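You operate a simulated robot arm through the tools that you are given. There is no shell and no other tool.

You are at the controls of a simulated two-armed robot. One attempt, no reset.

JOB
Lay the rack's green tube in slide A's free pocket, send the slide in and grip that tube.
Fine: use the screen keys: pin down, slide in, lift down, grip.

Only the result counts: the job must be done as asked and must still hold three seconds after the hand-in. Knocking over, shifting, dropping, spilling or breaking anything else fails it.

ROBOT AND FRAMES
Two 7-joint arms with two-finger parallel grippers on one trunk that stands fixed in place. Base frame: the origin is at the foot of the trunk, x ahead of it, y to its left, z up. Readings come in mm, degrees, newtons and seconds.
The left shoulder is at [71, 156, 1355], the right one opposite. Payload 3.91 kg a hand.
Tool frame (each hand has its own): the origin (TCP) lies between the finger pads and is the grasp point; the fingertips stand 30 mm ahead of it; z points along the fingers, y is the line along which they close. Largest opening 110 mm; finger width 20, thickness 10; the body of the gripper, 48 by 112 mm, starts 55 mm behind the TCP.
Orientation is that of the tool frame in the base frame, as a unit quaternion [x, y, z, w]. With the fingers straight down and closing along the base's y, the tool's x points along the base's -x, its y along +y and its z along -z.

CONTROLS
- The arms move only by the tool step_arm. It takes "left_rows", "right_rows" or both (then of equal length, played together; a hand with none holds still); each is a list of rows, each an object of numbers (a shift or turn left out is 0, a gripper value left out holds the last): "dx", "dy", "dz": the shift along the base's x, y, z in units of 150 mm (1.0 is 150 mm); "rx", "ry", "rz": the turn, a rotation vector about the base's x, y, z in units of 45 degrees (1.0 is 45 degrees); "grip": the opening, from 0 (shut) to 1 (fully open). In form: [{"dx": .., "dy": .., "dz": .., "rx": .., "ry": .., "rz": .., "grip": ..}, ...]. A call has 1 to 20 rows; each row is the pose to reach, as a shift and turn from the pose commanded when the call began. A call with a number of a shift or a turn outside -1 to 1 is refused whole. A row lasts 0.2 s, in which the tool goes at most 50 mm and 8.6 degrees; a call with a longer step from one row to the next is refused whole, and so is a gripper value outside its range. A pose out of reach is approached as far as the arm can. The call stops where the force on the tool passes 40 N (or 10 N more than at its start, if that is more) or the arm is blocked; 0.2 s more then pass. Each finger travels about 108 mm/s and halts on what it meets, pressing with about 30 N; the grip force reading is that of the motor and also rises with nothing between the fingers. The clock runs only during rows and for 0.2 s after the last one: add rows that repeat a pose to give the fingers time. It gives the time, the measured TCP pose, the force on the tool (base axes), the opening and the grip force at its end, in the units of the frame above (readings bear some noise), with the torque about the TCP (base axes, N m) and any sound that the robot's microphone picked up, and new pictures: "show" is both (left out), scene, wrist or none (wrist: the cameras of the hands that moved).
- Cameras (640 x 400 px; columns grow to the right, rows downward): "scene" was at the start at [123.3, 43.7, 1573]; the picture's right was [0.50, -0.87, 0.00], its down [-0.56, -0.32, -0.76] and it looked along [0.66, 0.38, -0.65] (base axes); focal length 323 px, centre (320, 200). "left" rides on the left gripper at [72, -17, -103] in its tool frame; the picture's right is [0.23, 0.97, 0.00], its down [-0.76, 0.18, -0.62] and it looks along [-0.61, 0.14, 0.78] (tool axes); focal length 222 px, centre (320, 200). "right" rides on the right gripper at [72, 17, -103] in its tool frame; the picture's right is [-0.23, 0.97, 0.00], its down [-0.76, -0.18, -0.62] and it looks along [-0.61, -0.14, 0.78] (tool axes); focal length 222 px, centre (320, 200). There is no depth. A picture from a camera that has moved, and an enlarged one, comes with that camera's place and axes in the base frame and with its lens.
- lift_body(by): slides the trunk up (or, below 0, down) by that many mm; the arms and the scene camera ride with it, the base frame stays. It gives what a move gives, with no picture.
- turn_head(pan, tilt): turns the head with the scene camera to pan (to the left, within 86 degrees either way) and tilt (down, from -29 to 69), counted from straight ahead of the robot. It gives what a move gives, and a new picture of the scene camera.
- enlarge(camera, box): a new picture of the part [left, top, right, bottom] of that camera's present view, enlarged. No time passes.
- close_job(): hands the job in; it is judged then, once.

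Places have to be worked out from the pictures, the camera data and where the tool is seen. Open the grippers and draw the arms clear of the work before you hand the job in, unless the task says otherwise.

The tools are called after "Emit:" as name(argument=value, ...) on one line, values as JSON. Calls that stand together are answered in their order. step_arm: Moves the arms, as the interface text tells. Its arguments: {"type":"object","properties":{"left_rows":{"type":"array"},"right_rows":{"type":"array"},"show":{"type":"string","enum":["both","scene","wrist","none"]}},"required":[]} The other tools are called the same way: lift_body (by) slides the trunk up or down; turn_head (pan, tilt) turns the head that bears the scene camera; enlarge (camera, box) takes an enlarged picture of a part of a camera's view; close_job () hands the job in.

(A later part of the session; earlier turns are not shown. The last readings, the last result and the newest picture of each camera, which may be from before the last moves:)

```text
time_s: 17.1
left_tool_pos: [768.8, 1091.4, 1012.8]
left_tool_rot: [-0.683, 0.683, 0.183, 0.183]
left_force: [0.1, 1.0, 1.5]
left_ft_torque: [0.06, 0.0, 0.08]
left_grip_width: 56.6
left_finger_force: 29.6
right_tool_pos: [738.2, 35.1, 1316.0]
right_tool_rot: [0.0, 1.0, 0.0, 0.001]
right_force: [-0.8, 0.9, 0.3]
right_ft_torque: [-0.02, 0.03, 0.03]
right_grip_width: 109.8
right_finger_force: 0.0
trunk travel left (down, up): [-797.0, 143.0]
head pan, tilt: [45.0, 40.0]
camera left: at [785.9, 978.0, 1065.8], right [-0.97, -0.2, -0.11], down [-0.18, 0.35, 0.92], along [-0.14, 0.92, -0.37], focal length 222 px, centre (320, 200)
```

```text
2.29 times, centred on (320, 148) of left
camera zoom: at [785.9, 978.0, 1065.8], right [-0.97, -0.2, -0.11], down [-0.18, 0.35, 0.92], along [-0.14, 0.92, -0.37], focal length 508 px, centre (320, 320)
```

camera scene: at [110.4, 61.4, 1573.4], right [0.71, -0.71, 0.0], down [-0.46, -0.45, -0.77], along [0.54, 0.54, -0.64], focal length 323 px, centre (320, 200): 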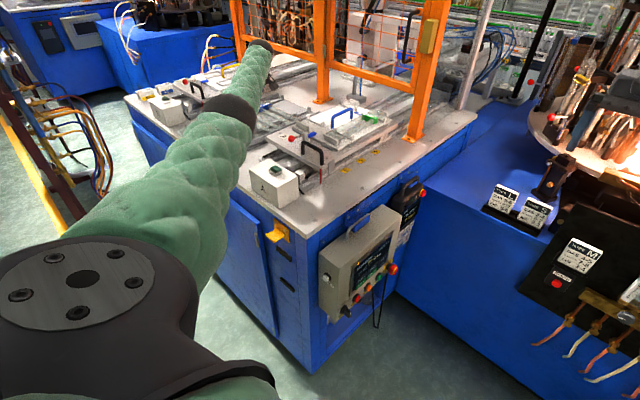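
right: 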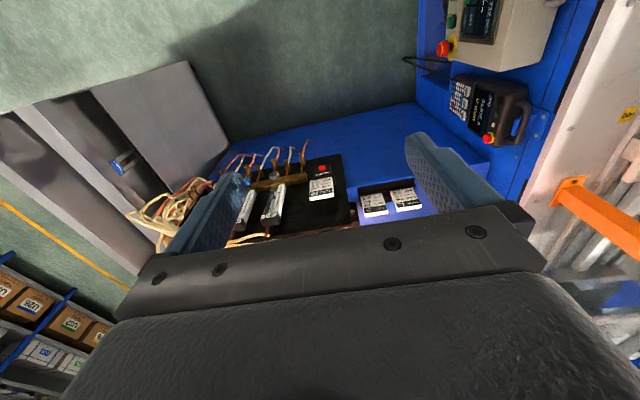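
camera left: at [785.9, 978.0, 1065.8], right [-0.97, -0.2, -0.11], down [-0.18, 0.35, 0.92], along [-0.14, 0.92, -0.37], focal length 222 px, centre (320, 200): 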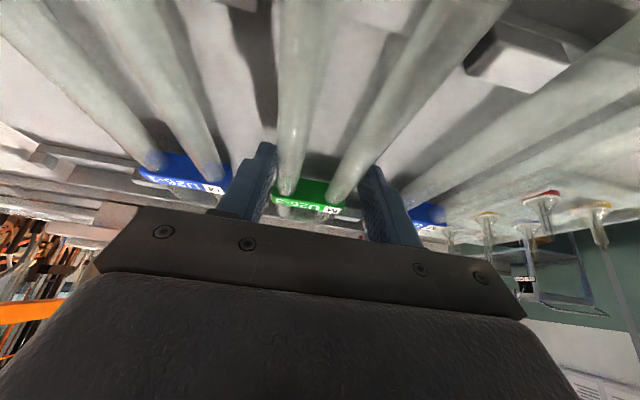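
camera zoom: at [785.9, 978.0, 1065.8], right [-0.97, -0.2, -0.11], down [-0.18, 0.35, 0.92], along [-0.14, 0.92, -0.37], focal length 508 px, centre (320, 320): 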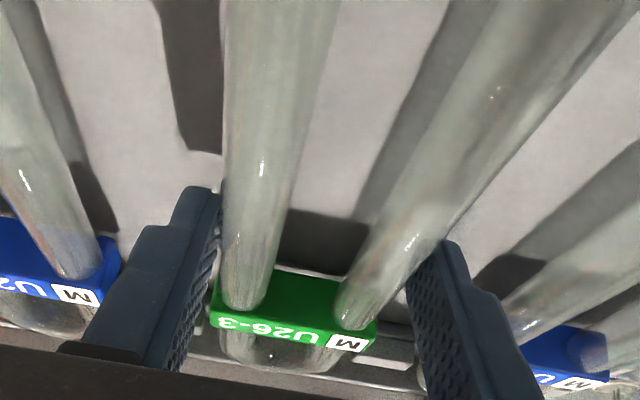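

Gripped: 56.6 mm width with 29.6 N. I lift slowly by 30 mm and check the hold.

Emit:
step_arm(left_rows=[{"dz": 0.05}, {"dz": 0.12}, {"dz": 0.2}, {"dz": 0.2}], show="wrist")

```text
time_s: 18.1
left_tool_pos: [769.6, 1090.7, 1041.8]
left_tool_rot: [-0.683, 0.683, 0.184, 0.183]
left_force: [-0.2, 0.5, -0.7]
left_ft_torque: [0.0, 0.0, -0.01]
left_grip_width: 56.4
left_finger_force: 29.9
right_tool_pos: [739.6, 35.1, 1315.4]
right_tool_rot: [0.0, 1.0, 0.001, 0.001]
right_force: [-0.5, -0.3, 0.4]
right_ft_torque: [0.0, 0.01, -0.04]
right_grip_width: 110.1
right_finger_force: 0.1
trunk travel left (down, up): [-797.0, 143.0]
head pan, tilt: [45.0, 40.0]
camera left: at [786.5, 978.0, 1095.1], right [-0.97, -0.2, -0.11], down [-0.18, 0.35, 0.92], along [-0.14, 0.92, -0.37], focal length 222 px, centre (320, 200)
```

left: 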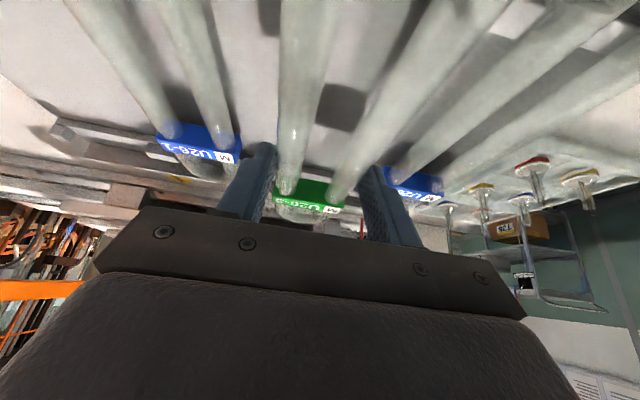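

The tube came along with the hand and keeps its place between the fingers. I lift it another 150 mm, then turn and carry it toward the pallet.

Emit:
step_arm(left_rows=[{"dz": 0.15}, {"dz": 0.35}, {"dz": 0.6}, {"dz": 0.85}, {"dz": 1.0}, {"dz": 1.0}], show="wrist")

Emit:
step_arm(left_rows=[{"dy": -0.1, "rz": -0.1}, {"dy": -0.25, "rz": -0.25}, {"dy": -0.4, "rz": -0.4}, {"dy": -0.55, "rz": -0.55}, {"dy": -0.7, "rz": -0.7}, {"dy": -0.85, "rz": -0.85}, {"dy": -1.0, "rz": -1.0}, {"dy": -1.0, "rz": -1.0}], show="both")

```text
time_s: 19.5
left_tool_pos: [768.6, 1091.4, 1192.8]
left_tool_rot: [-0.683, 0.683, 0.184, 0.182]
left_force: [-0.4, 1.3, -0.5]
left_ft_torque: [-0.01, -0.01, 0.0]
left_grip_width: 56.7
left_finger_force: 29.9
right_tool_pos: [739.1, 35.7, 1315.5]
right_tool_rot: [0.0, 1.0, 0.0, 0.0]
right_force: [0.1, 0.6, 0.6]
right_ft_torque: [-0.04, -0.02, -0.05]
right_grip_width: 110.2
right_finger_force: 0.1
trunk travel left (down, up): [-797.0, 143.0]
head pan, tilt: [45.0, 40.0]
camera left: at [785.7, 979.0, 1245.7], right [-0.97, -0.2, -0.11], down [-0.18, 0.35, 0.92], along [-0.14, 0.92, -0.37], focal length 222 px, centre (320, 200)
```

left: 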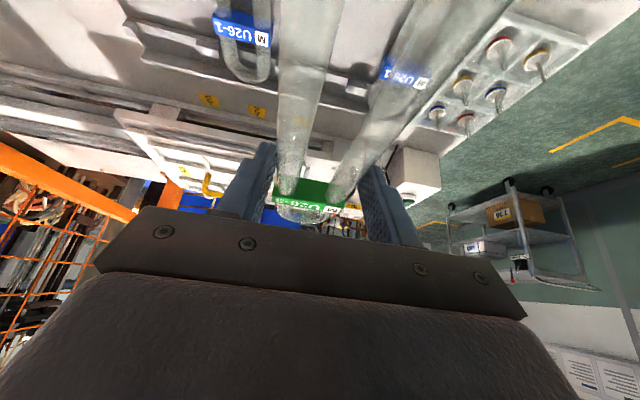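

```text
time_s: 21.3
left_tool_pos: [768.8, 939.5, 1193.1]
left_tool_rot: [-0.369, 0.893, 0.099, 0.239]
left_force: [-0.7, 0.1, -0.1]
left_ft_torque: [-0.03, -0.01, -0.04]
left_grip_width: 56.6
left_finger_force: 30.4
right_tool_pos: [738.5, 36.3, 1315.2]
right_tool_rot: [0.0, 1.0, 0.0, 0.0]
right_force: [0.1, 0.3, 0.5]
right_ft_torque: [-0.01, 0.03, -0.04]
right_grip_width: 109.9
right_finger_force: 0.1
trunk travel left (down, up): [-797.0, 143.0]
head pan, tilt: [45.0, 40.0]
camera scene: at [110.4, 61.7, 1570.4], right [0.71, -0.71, 0.0], down [-0.46, -0.45, -0.77], along [0.54, 0.54, -0.64], focal length 323 px, centre (320, 200)
camera left: at [699.5, 848.6, 1246.1], right [-0.83, 0.55, -0.11], down [0.12, 0.37, 0.92], along [0.55, 0.75, -0.37], focal length 222 px, centre (320, 200)
```

scene: 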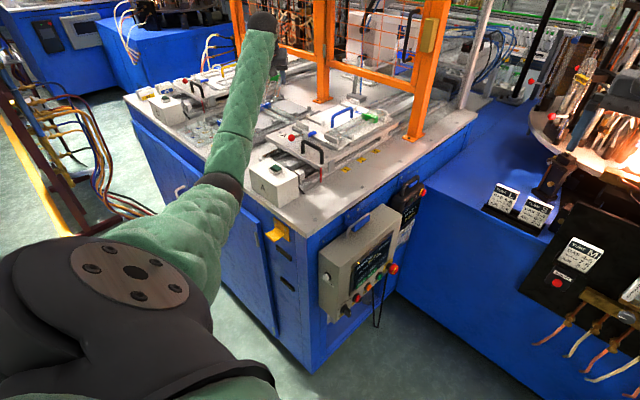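
left: 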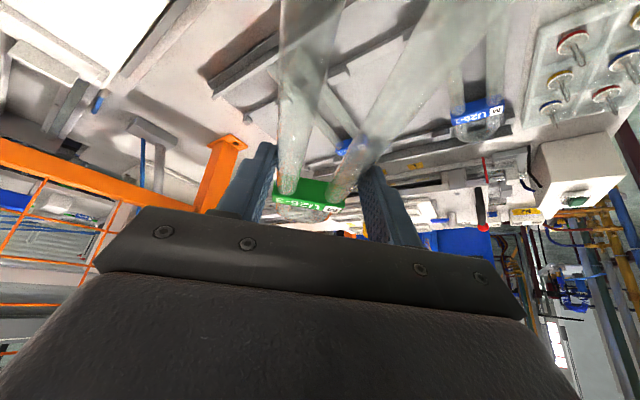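

Holding steady. I continue turning another −45° and move to the pocket's y≈811.

Emit:
step_arm(left_rows=[{"dy": -0.1, "rz": -0.1}, {"dy": -0.22, "rz": -0.25}, {"dy": -0.35, "rz": -0.4}, {"dy": -0.48, "rz": -0.55}, {"dy": -0.61, "rz": -0.7}, {"dy": -0.74, "rz": -0.85}, {"dy": -0.857, "rz": -1.0}, {"dy": -0.857, "rz": -1.0}], show="both")

```text
time_s: 23.1
left_tool_pos: [769.6, 811.0, 1191.7]
left_tool_rot: [0.001, 0.966, 0.001, 0.259]
left_force: [1.3, 0.1, -0.7]
left_ft_torque: [0.0, 0.02, 0.02]
left_grip_width: 56.4
left_finger_force: 30.4
right_tool_pos: [738.4, 35.1, 1316.4]
right_tool_rot: [0.0, 1.0, 0.0, 0.0]
right_force: [-0.8, 0.0, -0.5]
right_ft_torque: [0.0, 0.0, 0.0]
right_grip_width: 110.2
right_finger_force: 0.1
trunk travel left (down, up): [-797.0, 143.0]
head pan, tilt: [45.0, 40.0]
camera scene: at [110.5, 61.6, 1570.4], right [0.71, -0.71, 0.0], down [-0.46, -0.45, -0.77], along [0.54, 0.54, -0.64], focal length 323 px, centre (320, 200)
camera left: at [655.2, 796.5, 1245.1], right [-0.2, 0.97, -0.11], down [0.35, 0.18, 0.92], along [0.92, 0.14, -0.37], focal length 222 px, centre (320, 200)
```

scene: 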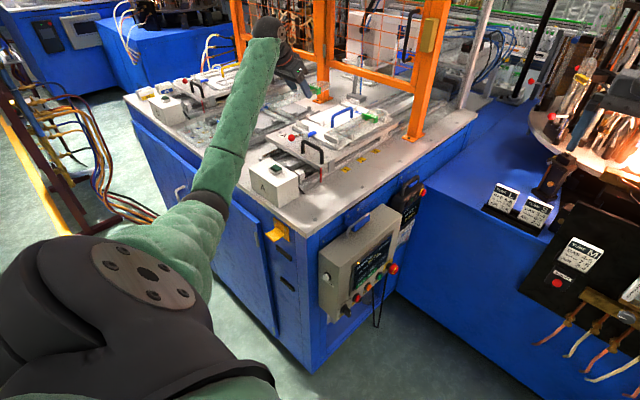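
left: 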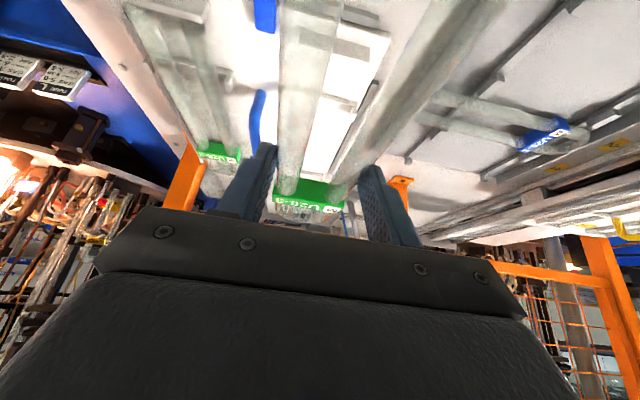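

Emit:
enlarge(camera="scene", box=[250, 40, 410, 160])

Emit:
enlarge(camera="left", box=[160, 0, 480, 220])

```text
3.33 times, centred on (330, 100) of scene
camera zoom: at [110.5, 61.6, 1570.4], right [0.71, -0.71, 0.0], down [-0.46, -0.45, -0.77], along [0.54, 0.54, -0.64], focal length 1078 px, centre (287, 533)
```

zoom: 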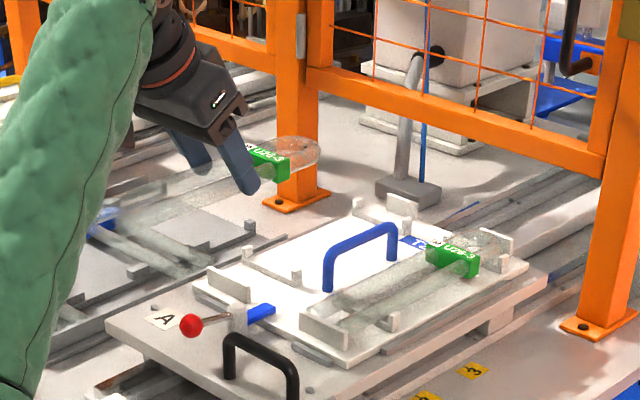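

```text
1.82 times, centred on (320, 110) of left
camera zoom: at [655.2, 796.5, 1245.1], right [-0.2, 0.97, -0.11], down [0.35, 0.18, 0.92], along [0.92, 0.14, -0.37], focal length 404 px, centre (320, 364)
```

zoom: 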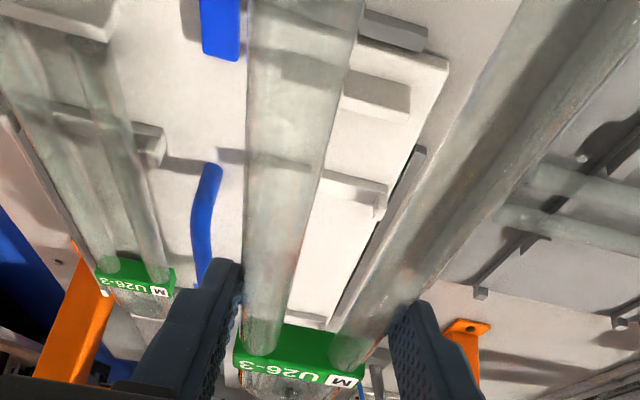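

The held tube's block sits about 59 mm ahead and 12 mm below the TCP; the occupied tube's block is at about (977, 680, 1072). So the target TCP is about (914–918, 811, 1083); I move over the pocket at z≈1132 first.

Emit:
step_arm(left_rows=[{"dx": 0.15}, {"dx": 0.35}, {"dx": 0.55}, {"dx": 0.75}, {"dx": 0.96}, {"dx": 0.96, "dz": -0.15}, {"dx": 0.96, "dz": -0.4}, {"dx": 0.96, "dz": -0.4}], show="both")

Emit:
enlarge(camera="scene", box=[280, 70, 400, 160])

Emit:
enlarge(camera="left", box=[160, 0, 480, 220])

```text
time_s: 24.9
left_tool_pos: [913.9, 813.4, 1133.5]
left_tool_rot: [0.0, 0.966, 0.0, 0.259]
left_force: [0.0, 0.0, -0.3]
left_ft_torque: [0.0, 0.0, 0.06]
left_grip_width: 56.8
left_finger_force: 29.5
right_tool_pos: [738.5, 35.6, 1315.5]
right_tool_rot: [0.0, 1.0, 0.0, 0.0]
right_force: [-0.9, 0.4, 0.2]
right_ft_torque: [0.04, 0.03, 0.04]
right_grip_width: 110.2
right_finger_force: 0.1
trunk travel left (down, up): [-797.0, 143.0]
head pan, tilt: [45.0, 40.0]
camera scene: at [110.3, 60.8, 1570.5], right [0.71, -0.71, 0.0], down [-0.46, -0.45, -0.77], along [0.54, 0.54, -0.64], focal length 323 px, centre (320, 200)
camera left: at [799.0, 796.7, 1186.4], right [-0.2, 0.97, -0.11], down [0.35, 0.18, 0.92], along [0.92, 0.14, -0.37], focal length 222 px, centre (320, 200)
```

scene: 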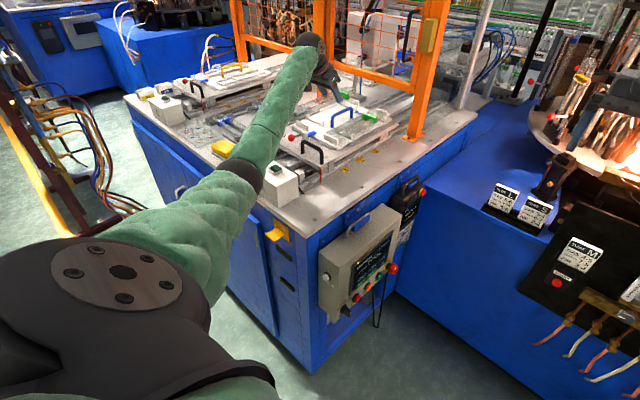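
left: 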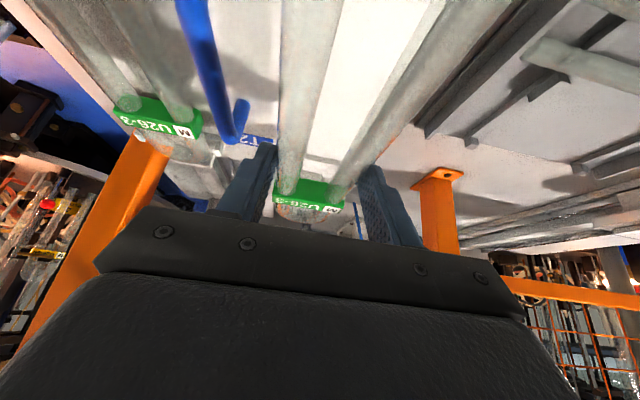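

```text
4.44 times, centred on (340, 115) of scene
camera zoom: at [110.3, 60.8, 1570.5], right [0.71, -0.71, 0.0], down [-0.46, -0.45, -0.77], along [0.54, 0.54, -0.64], focal length 1437 px, centre (231, 578)
```

zoom: 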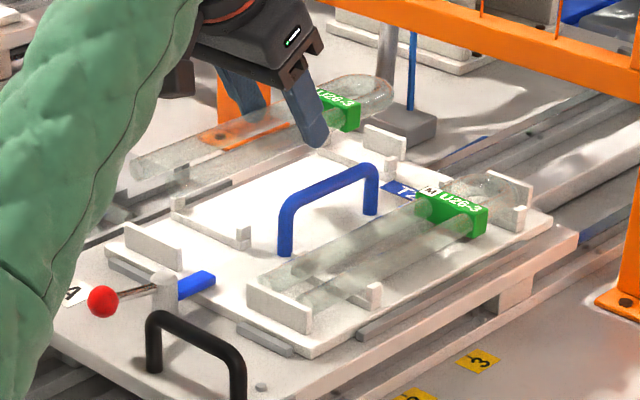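

```text
1.82 times, centred on (320, 110) of left
camera zoom: at [799.0, 796.7, 1186.4], right [-0.2, 0.97, -0.11], down [0.35, 0.18, 0.92], along [0.92, 0.14, -0.37], focal length 404 px, centre (320, 364)
```

zoom: 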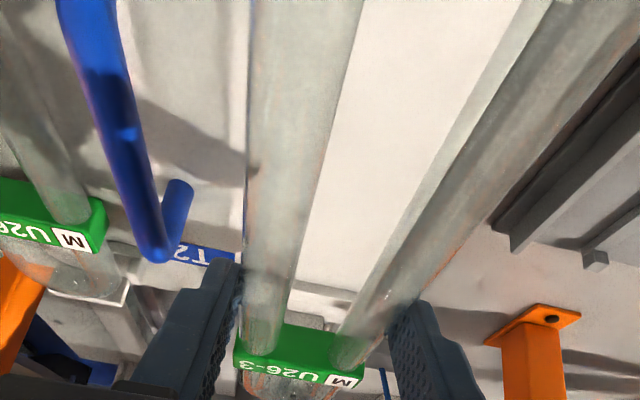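

Emit:
enlarge(camera="scene", box=[325, 80, 375, 115])

Emit:
enlarge(camera="scene", box=[355, 95, 405, 130])

Emit:
enlarge(camera="scene", box=[300, 95, 350, 130])

Emit:
enlarge(camera="scene", box=[320, 115, 370, 150])

```text
11.43 times, centred on (350, 98) of scene
camera zoom: at [110.3, 60.8, 1570.5], right [0.71, -0.71, 0.0], down [-0.46, -0.45, -0.77], along [0.54, 0.54, -0.64], focal length 3696 px, centre (-23, 1371)
```

zoom: 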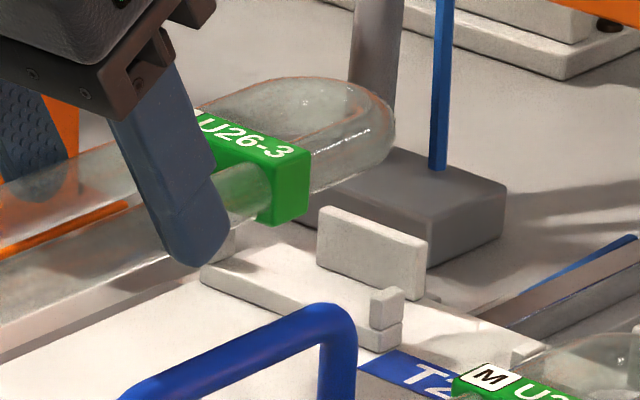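

```text
11.43 times, centred on (380, 112) of scene
camera zoom: at [110.3, 60.8, 1570.5], right [0.71, -0.71, 0.0], down [-0.46, -0.45, -0.77], along [0.54, 0.54, -0.64], focal length 3696 px, centre (-366, 1200)
```

zoom: 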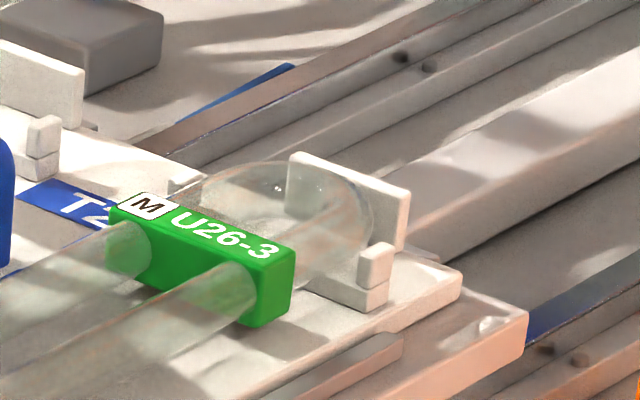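

```text
11.43 times, centred on (325, 112) of scene
camera zoom: at [110.3, 60.8, 1570.5], right [0.71, -0.71, 0.0], down [-0.46, -0.45, -0.77], along [0.54, 0.54, -0.64], focal length 3696 px, centre (263, 1200)
```

zoom: 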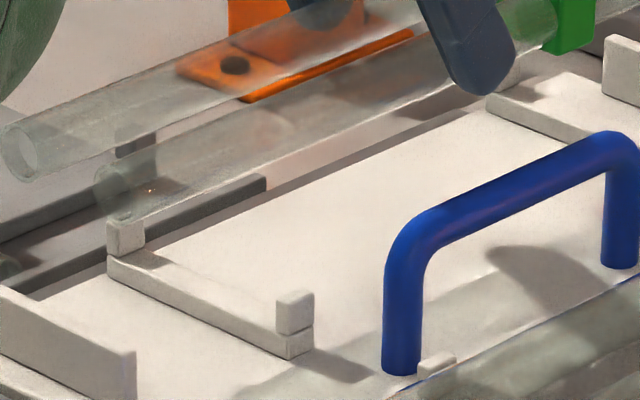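

```text
11.43 times, centred on (345, 132) of scene
camera zoom: at [110.3, 60.8, 1570.5], right [0.71, -0.71, 0.0], down [-0.46, -0.45, -0.77], along [0.54, 0.54, -0.64], focal length 3696 px, centre (34, 971)
```

zoom: 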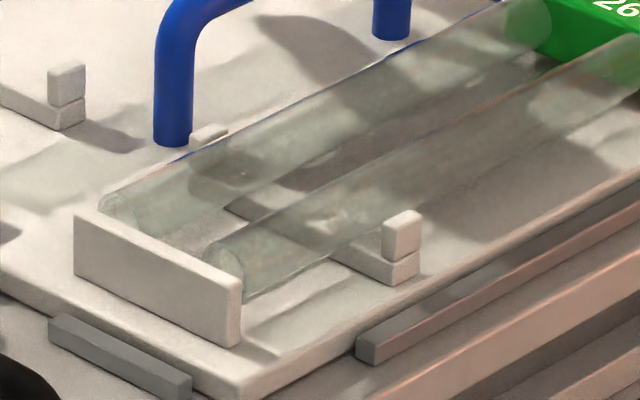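

The scene view now resolves the pocket and both tubes well; the held tube's block lines up in x with the occupied one. I lower 25 mm (still above the posts) and let it settle for a finer comparison.

Emit:
step_arm(left_rows=[{"dz": -0.08}, {"dz": -0.16}, {"dz": -0.16}, {"dz": -0.16}, {"dz": -0.16}], show="wrist")

Emit:
enlarge(camera="scene", box=[325, 80, 385, 122])

Emit:
enlarge(camera="scene", box=[295, 95, 345, 130])

Emit:
enlarge(camera="left", box=[220, 60, 440, 230])

```text
time_s: 26.1
left_tool_pos: [914.4, 811.8, 1109.3]
left_tool_rot: [0.0, 0.966, 0.0, 0.259]
left_force: [-0.2, 0.4, 0.0]
left_ft_torque: [0.03, -0.02, 0.03]
left_grip_width: 56.5
left_finger_force: 29.9
right_tool_pos: [738.6, 35.6, 1315.3]
right_tool_rot: [0.0, 1.0, -0.001, 0.0]
right_force: [-0.3, 0.0, 0.0]
right_ft_torque: [0.01, 0.0, 0.02]
right_grip_width: 110.0
right_finger_force: 0.0
trunk travel left (down, up): [-797.0, 143.0]
head pan, tilt: [45.0, 40.0]
camera left: at [799.8, 796.8, 1162.1], right [-0.2, 0.97, -0.11], down [0.35, 0.18, 0.92], along [0.92, 0.14, -0.37], focal length 222 px, centre (320, 200)
```

left: 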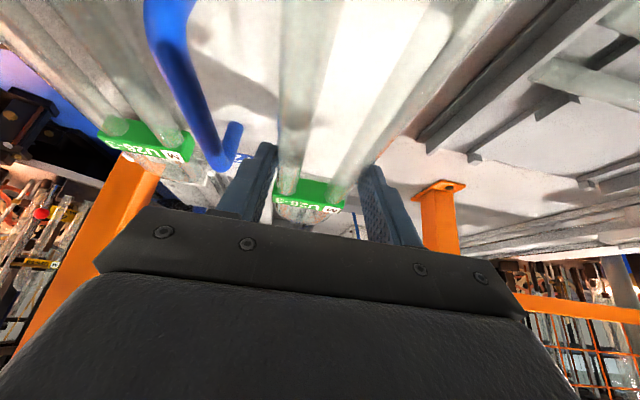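

```text
9.52 times, centred on (355, 101) of scene
camera zoom: at [110.3, 61.4, 1570.4], right [0.71, -0.71, 0.0], down [-0.46, -0.45, -0.77], along [0.54, 0.54, -0.64], focal length 3080 px, centre (-13, 1143)
```

zoom: 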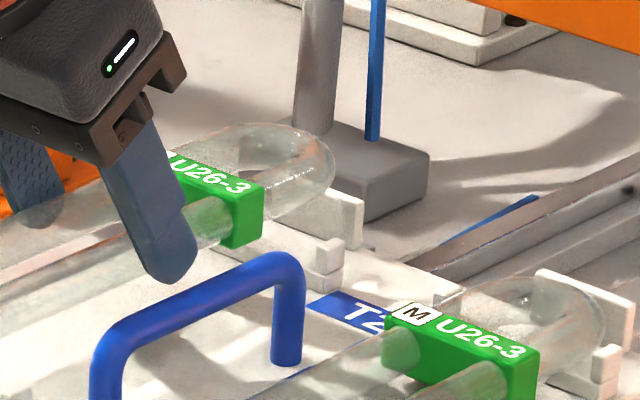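

```text
11.43 times, centred on (320, 112) of scene
camera zoom: at [110.3, 61.4, 1570.4], right [0.71, -0.71, 0.0], down [-0.46, -0.45, -0.77], along [0.54, 0.54, -0.64], focal length 3696 px, centre (320, 1200)
```

zoom: 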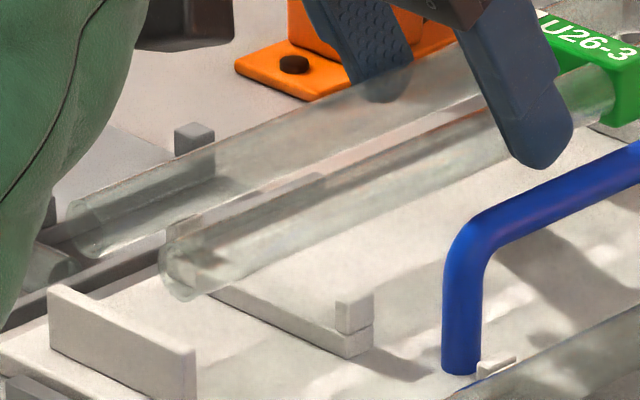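

```text
2.35 times, centred on (330, 145) of left
camera zoom: at [799.8, 796.8, 1162.1], right [-0.2, 0.97, -0.11], down [0.35, 0.18, 0.92], along [0.92, 0.14, -0.37], focal length 523 px, centre (296, 329)
```

zoom: 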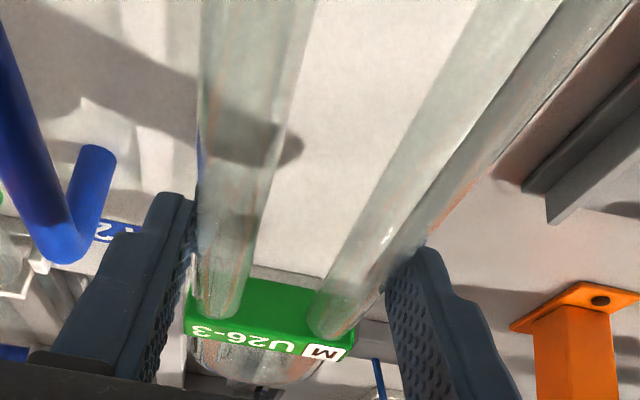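

The held tube's leg ends sit at x≈782.6, the pocket's interior runs about 778–1047, and the predicted picture of the lowered tube matches the occupied pocket within a millimetre or so. Seat height should be TCP z≈1089–1090; I lower 15 mm and check.

Emit:
step_arm(left_rows=[{"dz": -0.03}, {"dz": -0.06}, {"dz": -0.09}, {"dz": -0.1}, {"dz": -0.1}], show="none")

Emit:
enlarge(camera="scene", box=[295, 95, 345, 130])

Emit:
enlarge(camera="scene", box=[325, 80, 385, 122])

```text
time_s: 27.3
left_tool_pos: [914.0, 813.4, 1093.1]
left_tool_rot: [0.0, 0.966, 0.0, 0.259]
left_force: [-0.1, 0.7, -1.3]
left_ft_torque: [0.02, 0.02, 0.0]
left_grip_width: 56.2
left_finger_force: 29.3
right_tool_pos: [739.0, 35.3, 1316.2]
right_tool_rot: [0.0, 1.0, 0.0, 0.0]
right_force: [0.4, -0.7, 0.6]
right_ft_torque: [0.02, -0.01, 0.0]
right_grip_width: 110.0
right_finger_force: 0.1
trunk travel left (down, up): [-797.0, 143.0]
head pan, tilt: [45.0, 40.0]
```

```text
11.43 times, centred on (320, 112) of scene
camera zoom: at [110.4, 61.4, 1570.4], right [0.71, -0.71, 0.0], down [-0.46, -0.45, -0.77], along [0.54, 0.54, -0.64], focal length 3696 px, centre (320, 1200)
```

zoom: 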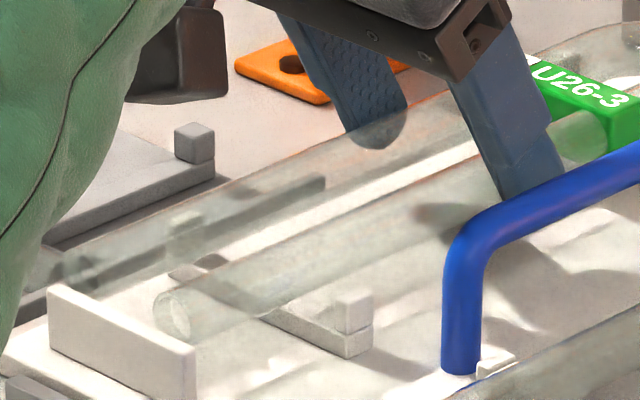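

```text
9.52 times, centred on (355, 101) of scene
camera zoom: at [110.4, 61.4, 1570.4], right [0.71, -0.71, 0.0], down [-0.46, -0.45, -0.77], along [0.54, 0.54, -0.64], focal length 3080 px, centre (-13, 1143)
```

zoom: 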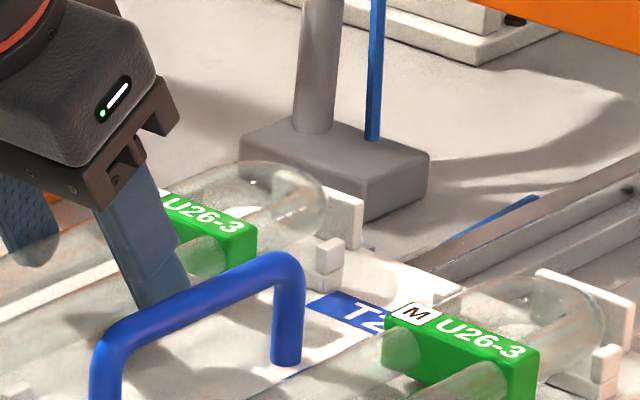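

The tube's slightly left of where it should be, maybe still settling. I wait a moment with idle rows and look again.

Emit:
step_arm(left_rows=[{"dz": 0}, {"dz": 0}, {"dz": 0}, {"dz": 0}], show="none")

Emit:
enlarge(camera="scene", box=[300, 105, 340, 133])

Emit:
enlarge(camera="scene", box=[324, 122, 364, 150])

Emit:
enlarge(camera="scene", box=[335, 88, 375, 116])

Emit:
enlarge(camera="scene", box=[360, 100, 400, 128])

```text
time_s: 28.3
left_tool_pos: [913.2, 812.7, 1093.8]
left_tool_rot: [0.0, 0.966, 0.0, 0.259]
left_force: [-0.5, 0.6, -0.5]
left_ft_torque: [0.0, 0.03, 0.0]
left_grip_width: 56.4
left_finger_force: 30.0
right_tool_pos: [739.2, 33.7, 1316.0]
right_tool_rot: [-0.001, 1.0, -0.001, 0.0]
right_force: [-0.2, 0.5, 0.8]
right_ft_torque: [-0.01, -0.01, -0.01]
right_grip_width: 110.0
right_finger_force: 0.0
trunk travel left (down, up): [-797.0, 143.0]
head pan, tilt: [45.0, 40.0]
```

```text
14.29 times, centred on (320, 119) of scene
camera zoom: at [110.4, 61.4, 1570.4], right [0.71, -0.71, 0.0], down [-0.46, -0.45, -0.77], along [0.54, 0.54, -0.64], focal length 4620 px, centre (320, 1357)
```

zoom: 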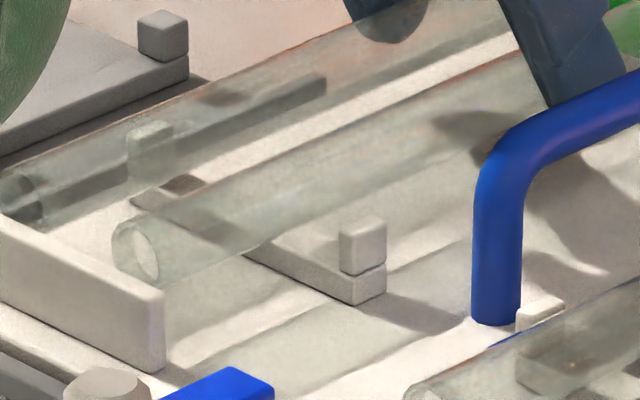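

```text
14.29 times, centred on (344, 136) of scene
camera zoom: at [110.4, 61.4, 1570.4], right [0.71, -0.71, 0.0], down [-0.46, -0.45, -0.77], along [0.54, 0.54, -0.64], focal length 4620 px, centre (-23, 1114)
```

zoom: 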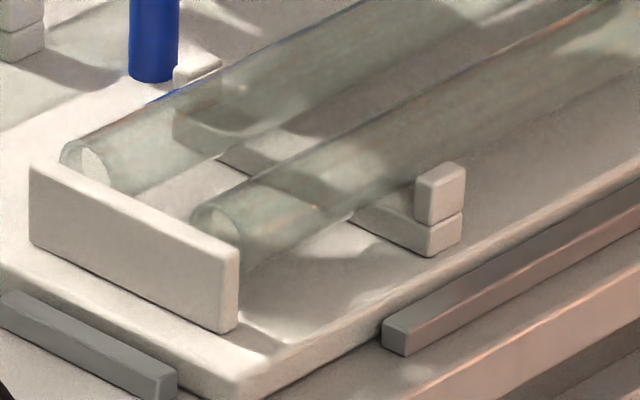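

```text
14.29 times, centred on (355, 102) of scene
camera zoom: at [110.4, 61.4, 1570.4], right [0.71, -0.71, 0.0], down [-0.46, -0.45, -0.77], along [0.54, 0.54, -0.64], focal length 4620 px, centre (-180, 1600)
```

zoom: 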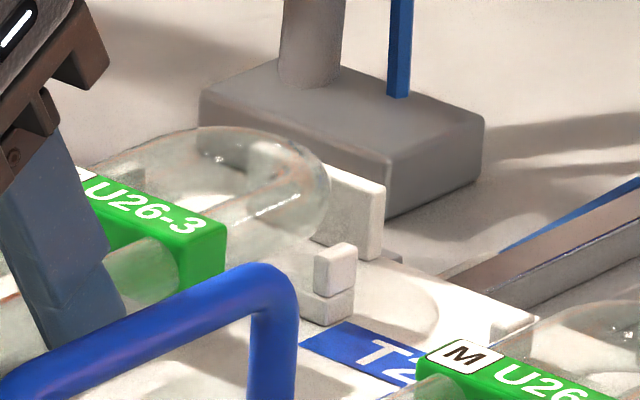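

```text
14.29 times, centred on (380, 114) of scene
camera zoom: at [110.4, 61.4, 1570.4], right [0.71, -0.71, 0.0], down [-0.46, -0.45, -0.77], along [0.54, 0.54, -0.64], focal length 4620 px, centre (-537, 1429)
```

zoom: 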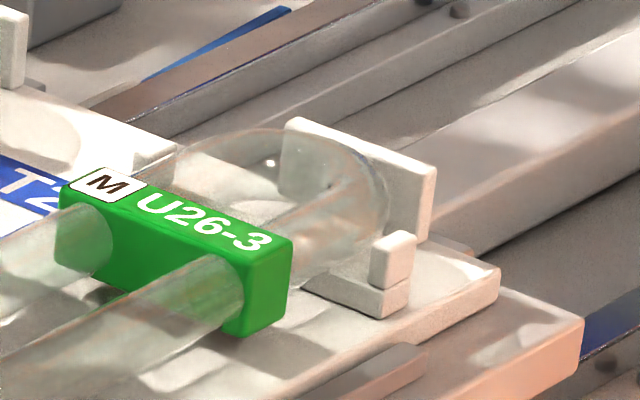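

Emit:
step_arm(left_rows=[{"dz": 0}], show="wrist")

Emit:
enlarge(camera="left", box=[240, 120, 400, 220])

Emit:
enlarge(camera="left", box=[220, 0, 420, 125])

Emit:
enlarge(camera="scene", box=[296, 104, 326, 125])

Emit:
enlarge(camera="scene", box=[324, 118, 354, 139])

```text
time_s: 28.7
left_tool_pos: [911.9, 813.3, 1093.8]
left_tool_rot: [-0.001, 0.966, 0.001, 0.259]
left_force: [0.7, -0.5, -0.3]
left_ft_torque: [-0.02, -0.01, -0.02]
left_grip_width: 56.5
left_finger_force: 29.6
right_tool_pos: [738.7, 35.6, 1314.9]
right_tool_rot: [0.0, 1.0, 0.0, -0.001]
right_force: [-0.7, -0.3, -0.1]
right_ft_torque: [0.0, 0.0, -0.01]
right_grip_width: 110.0
right_finger_force: 0.0
trunk travel left (down, up): [-797.0, 143.0]
head pan, tilt: [45.0, 40.0]
camera left: at [797.8, 797.3, 1147.2], right [-0.2, 0.97, -0.11], down [0.35, 0.18, 0.92], along [0.92, 0.14, -0.37], focal length 222 px, centre (320, 200)
```

left: 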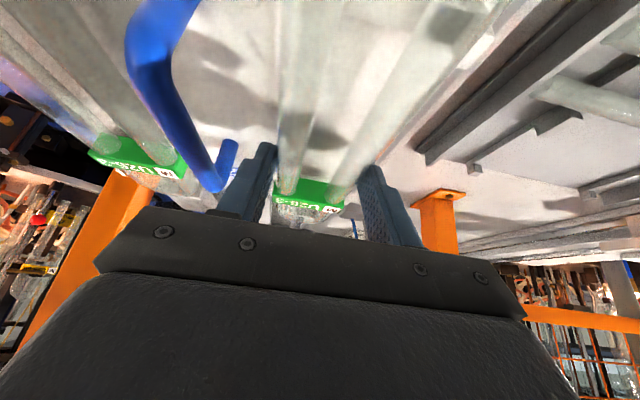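

```text
4.00 times, centred on (320, 170) of left
camera zoom: at [797.8, 797.3, 1147.2], right [-0.2, 0.97, -0.11], down [0.35, 0.18, 0.92], along [0.92, 0.14, -0.37], focal length 888 px, centre (320, 320)
```

zoom: 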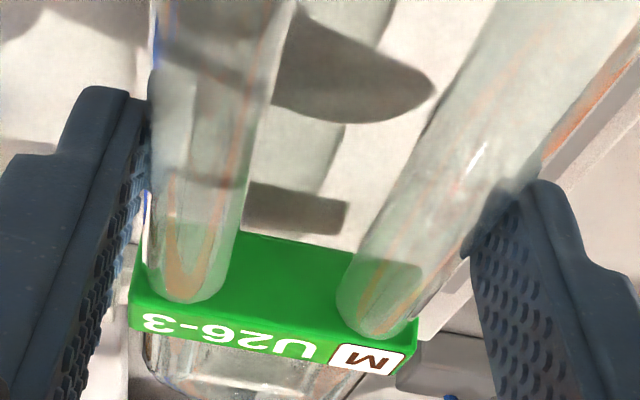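

```text
3.20 times, centred on (320, 62) of left
camera zoom: at [797.8, 797.3, 1147.2], right [-0.2, 0.97, -0.11], down [0.35, 0.18, 0.92], along [0.92, 0.14, -0.37], focal length 711 px, centre (320, 640)
```

zoom: 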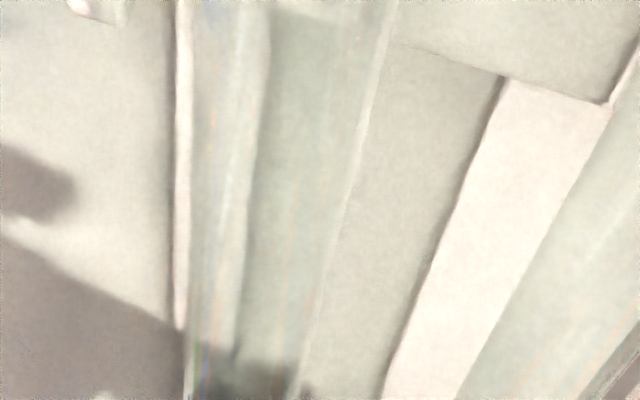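

```text
16.00 times, centred on (311, 114) of scene
camera zoom: at [110.4, 61.4, 1570.4], right [0.71, -0.71, 0.0], down [-0.46, -0.45, -0.77], along [0.54, 0.54, -0.64], focal length 5174 px, centre (464, 1568)
```

zoom: 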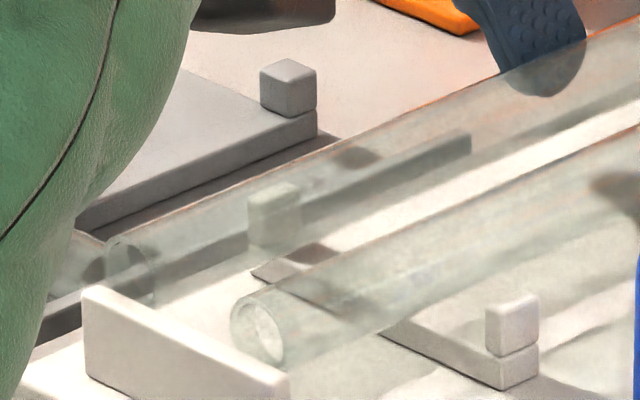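

```text
16.00 times, centred on (339, 128) of scene
camera zoom: at [110.4, 61.4, 1570.4], right [0.71, -0.71, 0.0], down [-0.46, -0.45, -0.77], along [0.54, 0.54, -0.64], focal length 5174 px, centre (16, 1344)
```

zoom: 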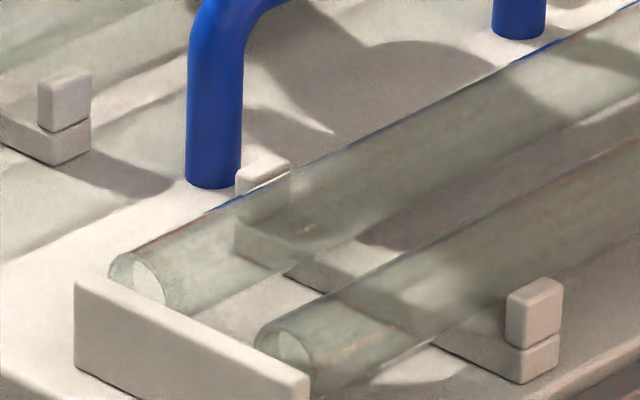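

Analysis with the pocket's posts (tops at z≈1068, centre y≈810.8) says the tube should shift about −1.7 mm in y, +1 mm in x and come down another ~5–6 mm. I shift and lower 3.5 mm.

Emit:
step_arm(left_rows=[{"dx": 0.007, "dy": -0.011}, {"dx": 0.007, "dy": -0.011, "dz": -0.012}, {"dx": 0.007, "dy": -0.011, "dz": -0.024}, {"dx": 0.007, "dy": -0.011, "dz": -0.024}, {"dx": 0.007, "dy": -0.011, "dz": -0.024}], show="none")

Emit:
enlarge(camera="scene", box=[296, 104, 326, 125])

Emit:
enlarge(camera="scene", box=[335, 88, 375, 116])

```text
time_s: 29.9
left_tool_pos: [915.5, 811.1, 1088.7]
left_tool_rot: [0.0, 0.966, 0.0, 0.259]
left_force: [1.1, 0.3, -1.1]
left_ft_torque: [-0.01, 0.05, 0.02]
left_grip_width: 56.5
left_finger_force: 30.5
right_tool_pos: [738.8, 33.6, 1315.2]
right_tool_rot: [0.0, 1.0, 0.0, 0.0]
right_force: [-0.5, 0.4, 0.7]
right_ft_torque: [-0.01, 0.0, 0.01]
right_grip_width: 109.9
right_finger_force: 0.1
trunk travel left (down, up): [-797.0, 143.0]
head pan, tilt: [45.0, 40.0]
```

```text
16.00 times, centred on (311, 114) of scene
camera zoom: at [110.4, 61.5, 1570.4], right [0.71, -0.71, 0.0], down [-0.46, -0.45, -0.77], along [0.54, 0.54, -0.64], focal length 5174 px, centre (464, 1568)
```

zoom: 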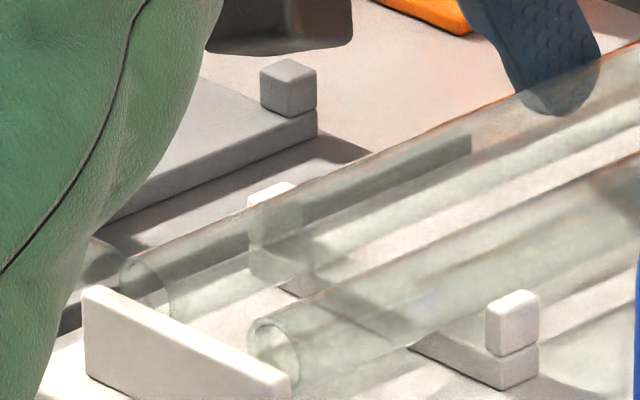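

```text
14.29 times, centred on (355, 102) of scene
camera zoom: at [110.4, 61.5, 1570.4], right [0.71, -0.71, 0.0], down [-0.46, -0.45, -0.77], along [0.54, 0.54, -0.64], focal length 4620 px, centre (-180, 1600)
```

zoom: 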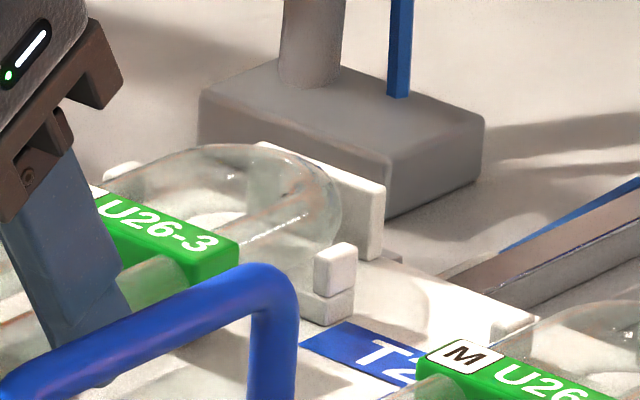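

The picture now nearly matches the occupied pocket. I shift −1.2 mm in x and lower by small steps to feel the seat.

Emit:
step_arm(left_rows=[{"dx": -0.008}, {"dx": -0.008, "dz": -0.005}, {"dx": -0.008, "dz": -0.01}, {"dx": -0.008, "dz": -0.01}], show="none")

Emit:
enlarge(camera="scene", box=[296, 104, 326, 125])

```text
time_s: 30.9
left_tool_pos: [913.4, 809.9, 1089.2]
left_tool_rot: [0.0, 0.966, 0.0, 0.259]
left_force: [-0.8, 0.2, -0.8]
left_ft_torque: [0.02, 0.0, -0.02]
left_grip_width: 56.5
left_finger_force: 30.0
right_tool_pos: [738.9, 36.4, 1316.4]
right_tool_rot: [0.0, 1.0, 0.0, 0.0]
right_force: [-0.4, 0.1, -0.7]
right_ft_torque: [0.03, 0.0, -0.02]
right_grip_width: 110.1
right_finger_force: 0.1
trunk travel left (down, up): [-797.0, 143.0]
head pan, tilt: [45.0, 40.0]
```

```text
16.00 times, centred on (311, 114) of scene
camera zoom: at [110.3, 61.5, 1570.4], right [0.71, -0.71, 0.0], down [-0.46, -0.45, -0.77], along [0.54, 0.54, -0.64], focal length 5174 px, centre (464, 1568)
```

zoom: 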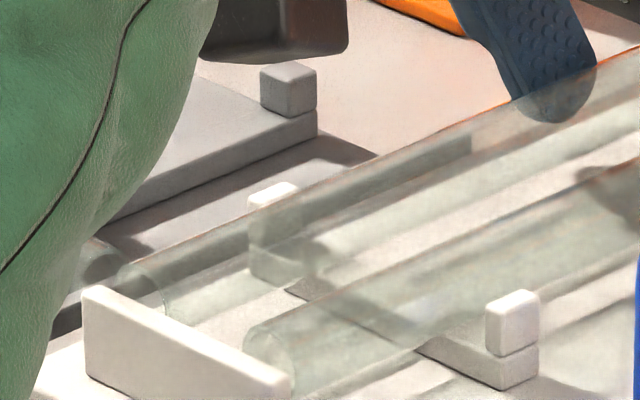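

Very close to seated; no contact force yet. I lower another 1.5 mm.

Emit:
step_arm(left_rows=[{"dz": -0.005}, {"dz": -0.01}, {"dz": -0.01}], show="none")

Emit:
enlarge(camera="scene", box=[296, 104, 326, 125])

```text
time_s: 31.7
left_tool_pos: [912.0, 811.6, 1087.4]
left_tool_rot: [0.0, 0.966, 0.0, 0.259]
left_force: [0.9, 0.9, 6.3]
left_ft_torque: [-0.11, -0.14, -0.11]
left_grip_width: 56.2
left_finger_force: 30.0
right_tool_pos: [738.2, 34.7, 1316.7]
right_tool_rot: [0.0, 1.0, 0.0, 0.0]
right_force: [0.3, -0.7, -0.2]
right_ft_torque: [-0.02, -0.02, -0.03]
right_grip_width: 110.0
right_finger_force: 0.0
trunk travel left (down, up): [-797.0, 143.0]
head pan, tilt: [45.0, 40.0]
```

```text
16.00 times, centred on (311, 114) of scene
camera zoom: at [109.9, 60.8, 1570.6], right [0.71, -0.71, 0.0], down [-0.45, -0.45, -0.77], along [0.54, 0.54, -0.64], focal length 5174 px, centre (464, 1568)
```

zoom: 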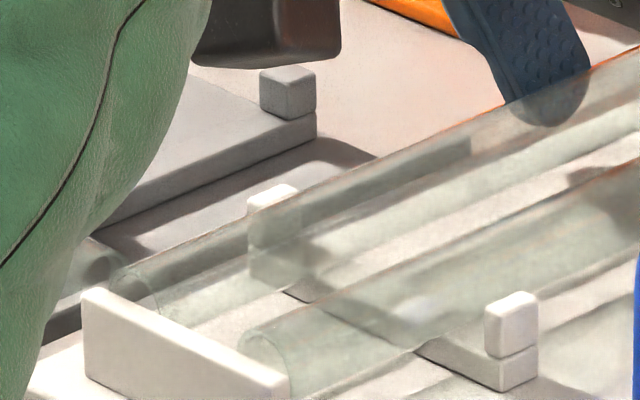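

Contact at 6.3 N upward: the tube is seated on the crossbars. I open the fingers gently to about 78 mm and check.

Emit:
step_arm(left_rows=[{"grip": 0.56}, {"grip": 0.6}, {"grip": 0.66}, {"grip": 0.7}, {"grip": 0.7}, {"grip": 0.7}], show="both")

Emit:
enlarge(camera="scene", box=[296, 104, 326, 125])

Emit:
enlarge(camera="scene", box=[335, 88, 375, 116])

```text
time_s: 33.1
left_tool_pos: [913.4, 812.3, 1086.8]
left_tool_rot: [0.001, 0.966, 0.0, 0.259]
left_force: [0.1, -0.1, 0.3]
left_ft_torque: [0.01, 0.0, 0.0]
left_grip_width: 77.0
left_finger_force: 0.0
right_tool_pos: [738.3, 35.4, 1314.8]
right_tool_rot: [0.0, 1.0, 0.0, 0.0]
right_force: [0.1, 0.4, -0.3]
right_ft_torque: [-0.01, 0.0, -0.03]
right_grip_width: 110.1
right_finger_force: 0.1
trunk travel left (down, up): [-797.0, 143.0]
head pan, tilt: [45.0, 40.0]
camera scene: at [110.4, 61.4, 1570.4], right [0.71, -0.71, 0.0], down [-0.46, -0.45, -0.77], along [0.54, 0.54, -0.64], focal length 323 px, centre (320, 200)
camera left: at [798.3, 796.3, 1139.4], right [-0.2, 0.97, -0.11], down [0.35, 0.18, 0.92], along [0.92, 0.14, -0.37], focal length 222 px, centre (320, 200)
```

scene: 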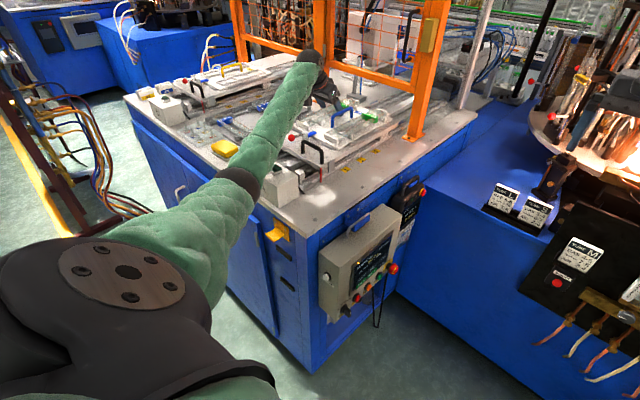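
left: 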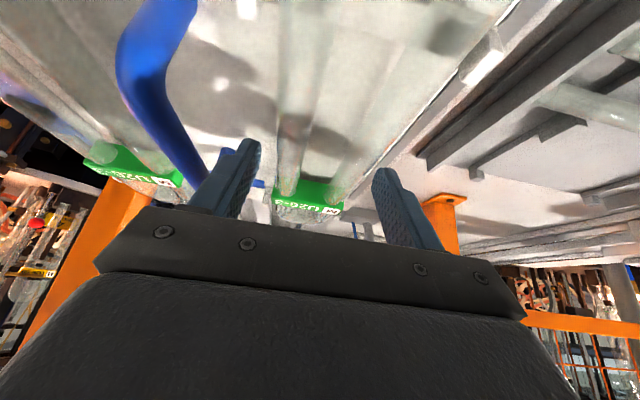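

```text
16.00 times, centred on (311, 114) of scene
camera zoom: at [110.4, 61.4, 1570.4], right [0.71, -0.71, 0.0], down [-0.46, -0.45, -0.77], along [0.54, 0.54, -0.64], focal length 5174 px, centre (464, 1568)
```

zoom: 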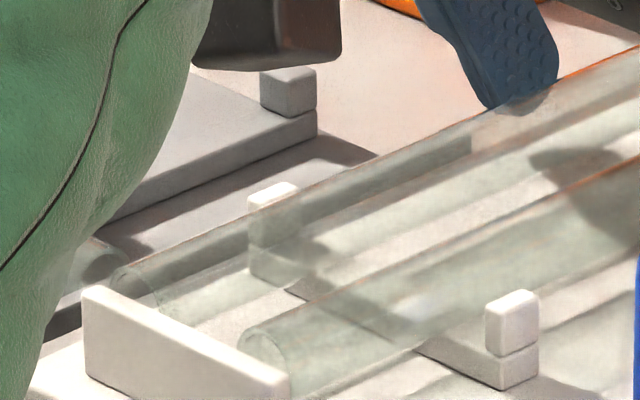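

```text
14.29 times, centred on (355, 102) of scene
camera zoom: at [110.4, 61.4, 1570.4], right [0.71, -0.71, 0.0], down [-0.46, -0.45, -0.77], along [0.54, 0.54, -0.64], focal length 4620 px, centre (-180, 1600)
```

zoom: 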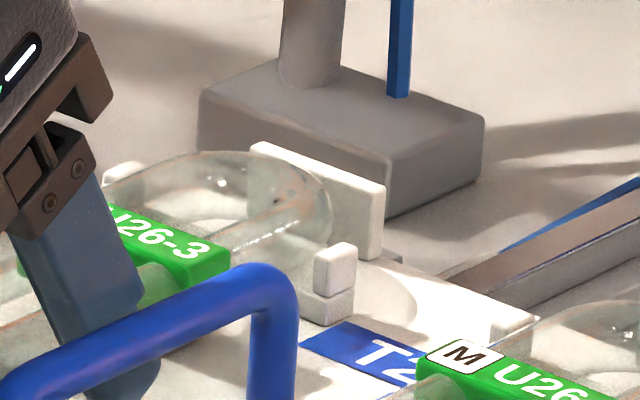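

The tube stays in the pocket. I retract the left hand straight up, first slowly.

Emit:
step_arm(left_rows=[{"dz": 0.05}, {"dz": 0.12}, {"dz": 0.25}, {"dz": 0.45}, {"dz": 0.7}, {"dz": 1.0}, {"dz": 1.0}], show="both")

Emit:
enlarge(camera="scene", box=[280, 80, 400, 155])

```text
time_s: 34.7
left_tool_pos: [914.2, 810.4, 1236.9]
left_tool_rot: [0.001, 0.966, -0.001, 0.258]
left_force: [-0.1, 0.2, -0.7]
left_ft_torque: [-0.02, 0.02, -0.01]
left_grip_width: 76.9
left_finger_force: 0.1
right_tool_pos: [739.1, 36.5, 1316.3]
right_tool_rot: [-0.001, 1.0, -0.001, 0.0]
right_force: [0.0, -0.5, 1.1]
right_ft_torque: [-0.05, 0.0, 0.02]
right_grip_width: 109.9
right_finger_force: 0.1
trunk travel left (down, up): [-797.0, 143.0]
head pan, tilt: [45.0, 40.0]
camera scene: at [110.7, 61.9, 1570.3], right [0.71, -0.71, 0.0], down [-0.46, -0.46, -0.77], along [0.54, 0.54, -0.64], focal length 323 px, centre (320, 200)
camera left: at [799.9, 795.2, 1291.0], right [-0.2, 0.97, -0.11], down [0.35, 0.18, 0.92], along [0.92, 0.14, -0.37], focal length 222 px, centre (320, 200)
```

scene: 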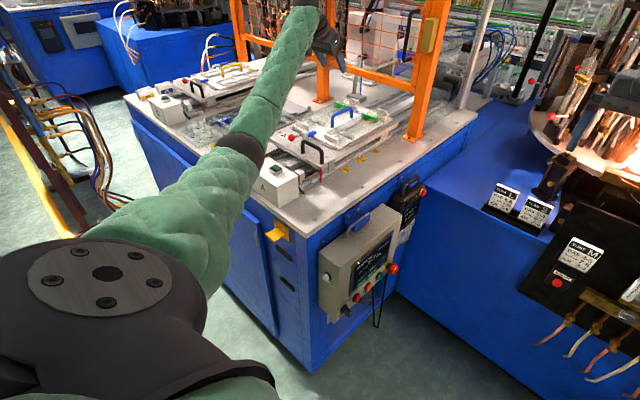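
left: 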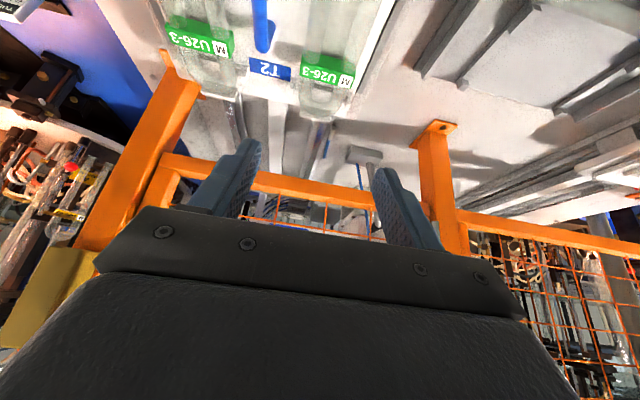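

```text
5.33 times, centred on (340, 118) of scene
camera zoom: at [110.7, 61.9, 1570.3], right [0.71, -0.71, 0.0], down [-0.46, -0.46, -0.77], along [0.54, 0.54, -0.64], focal length 1725 px, centre (213, 640)
```

zoom: 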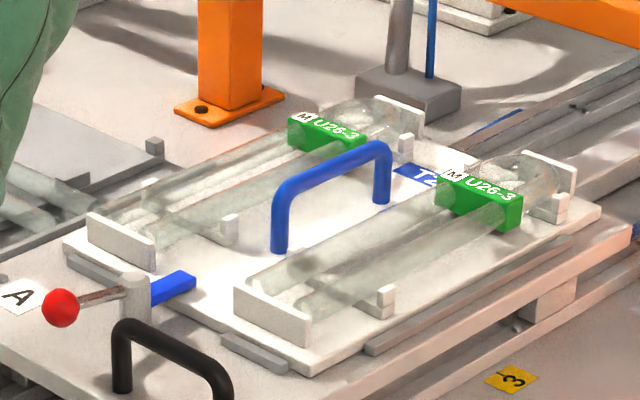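

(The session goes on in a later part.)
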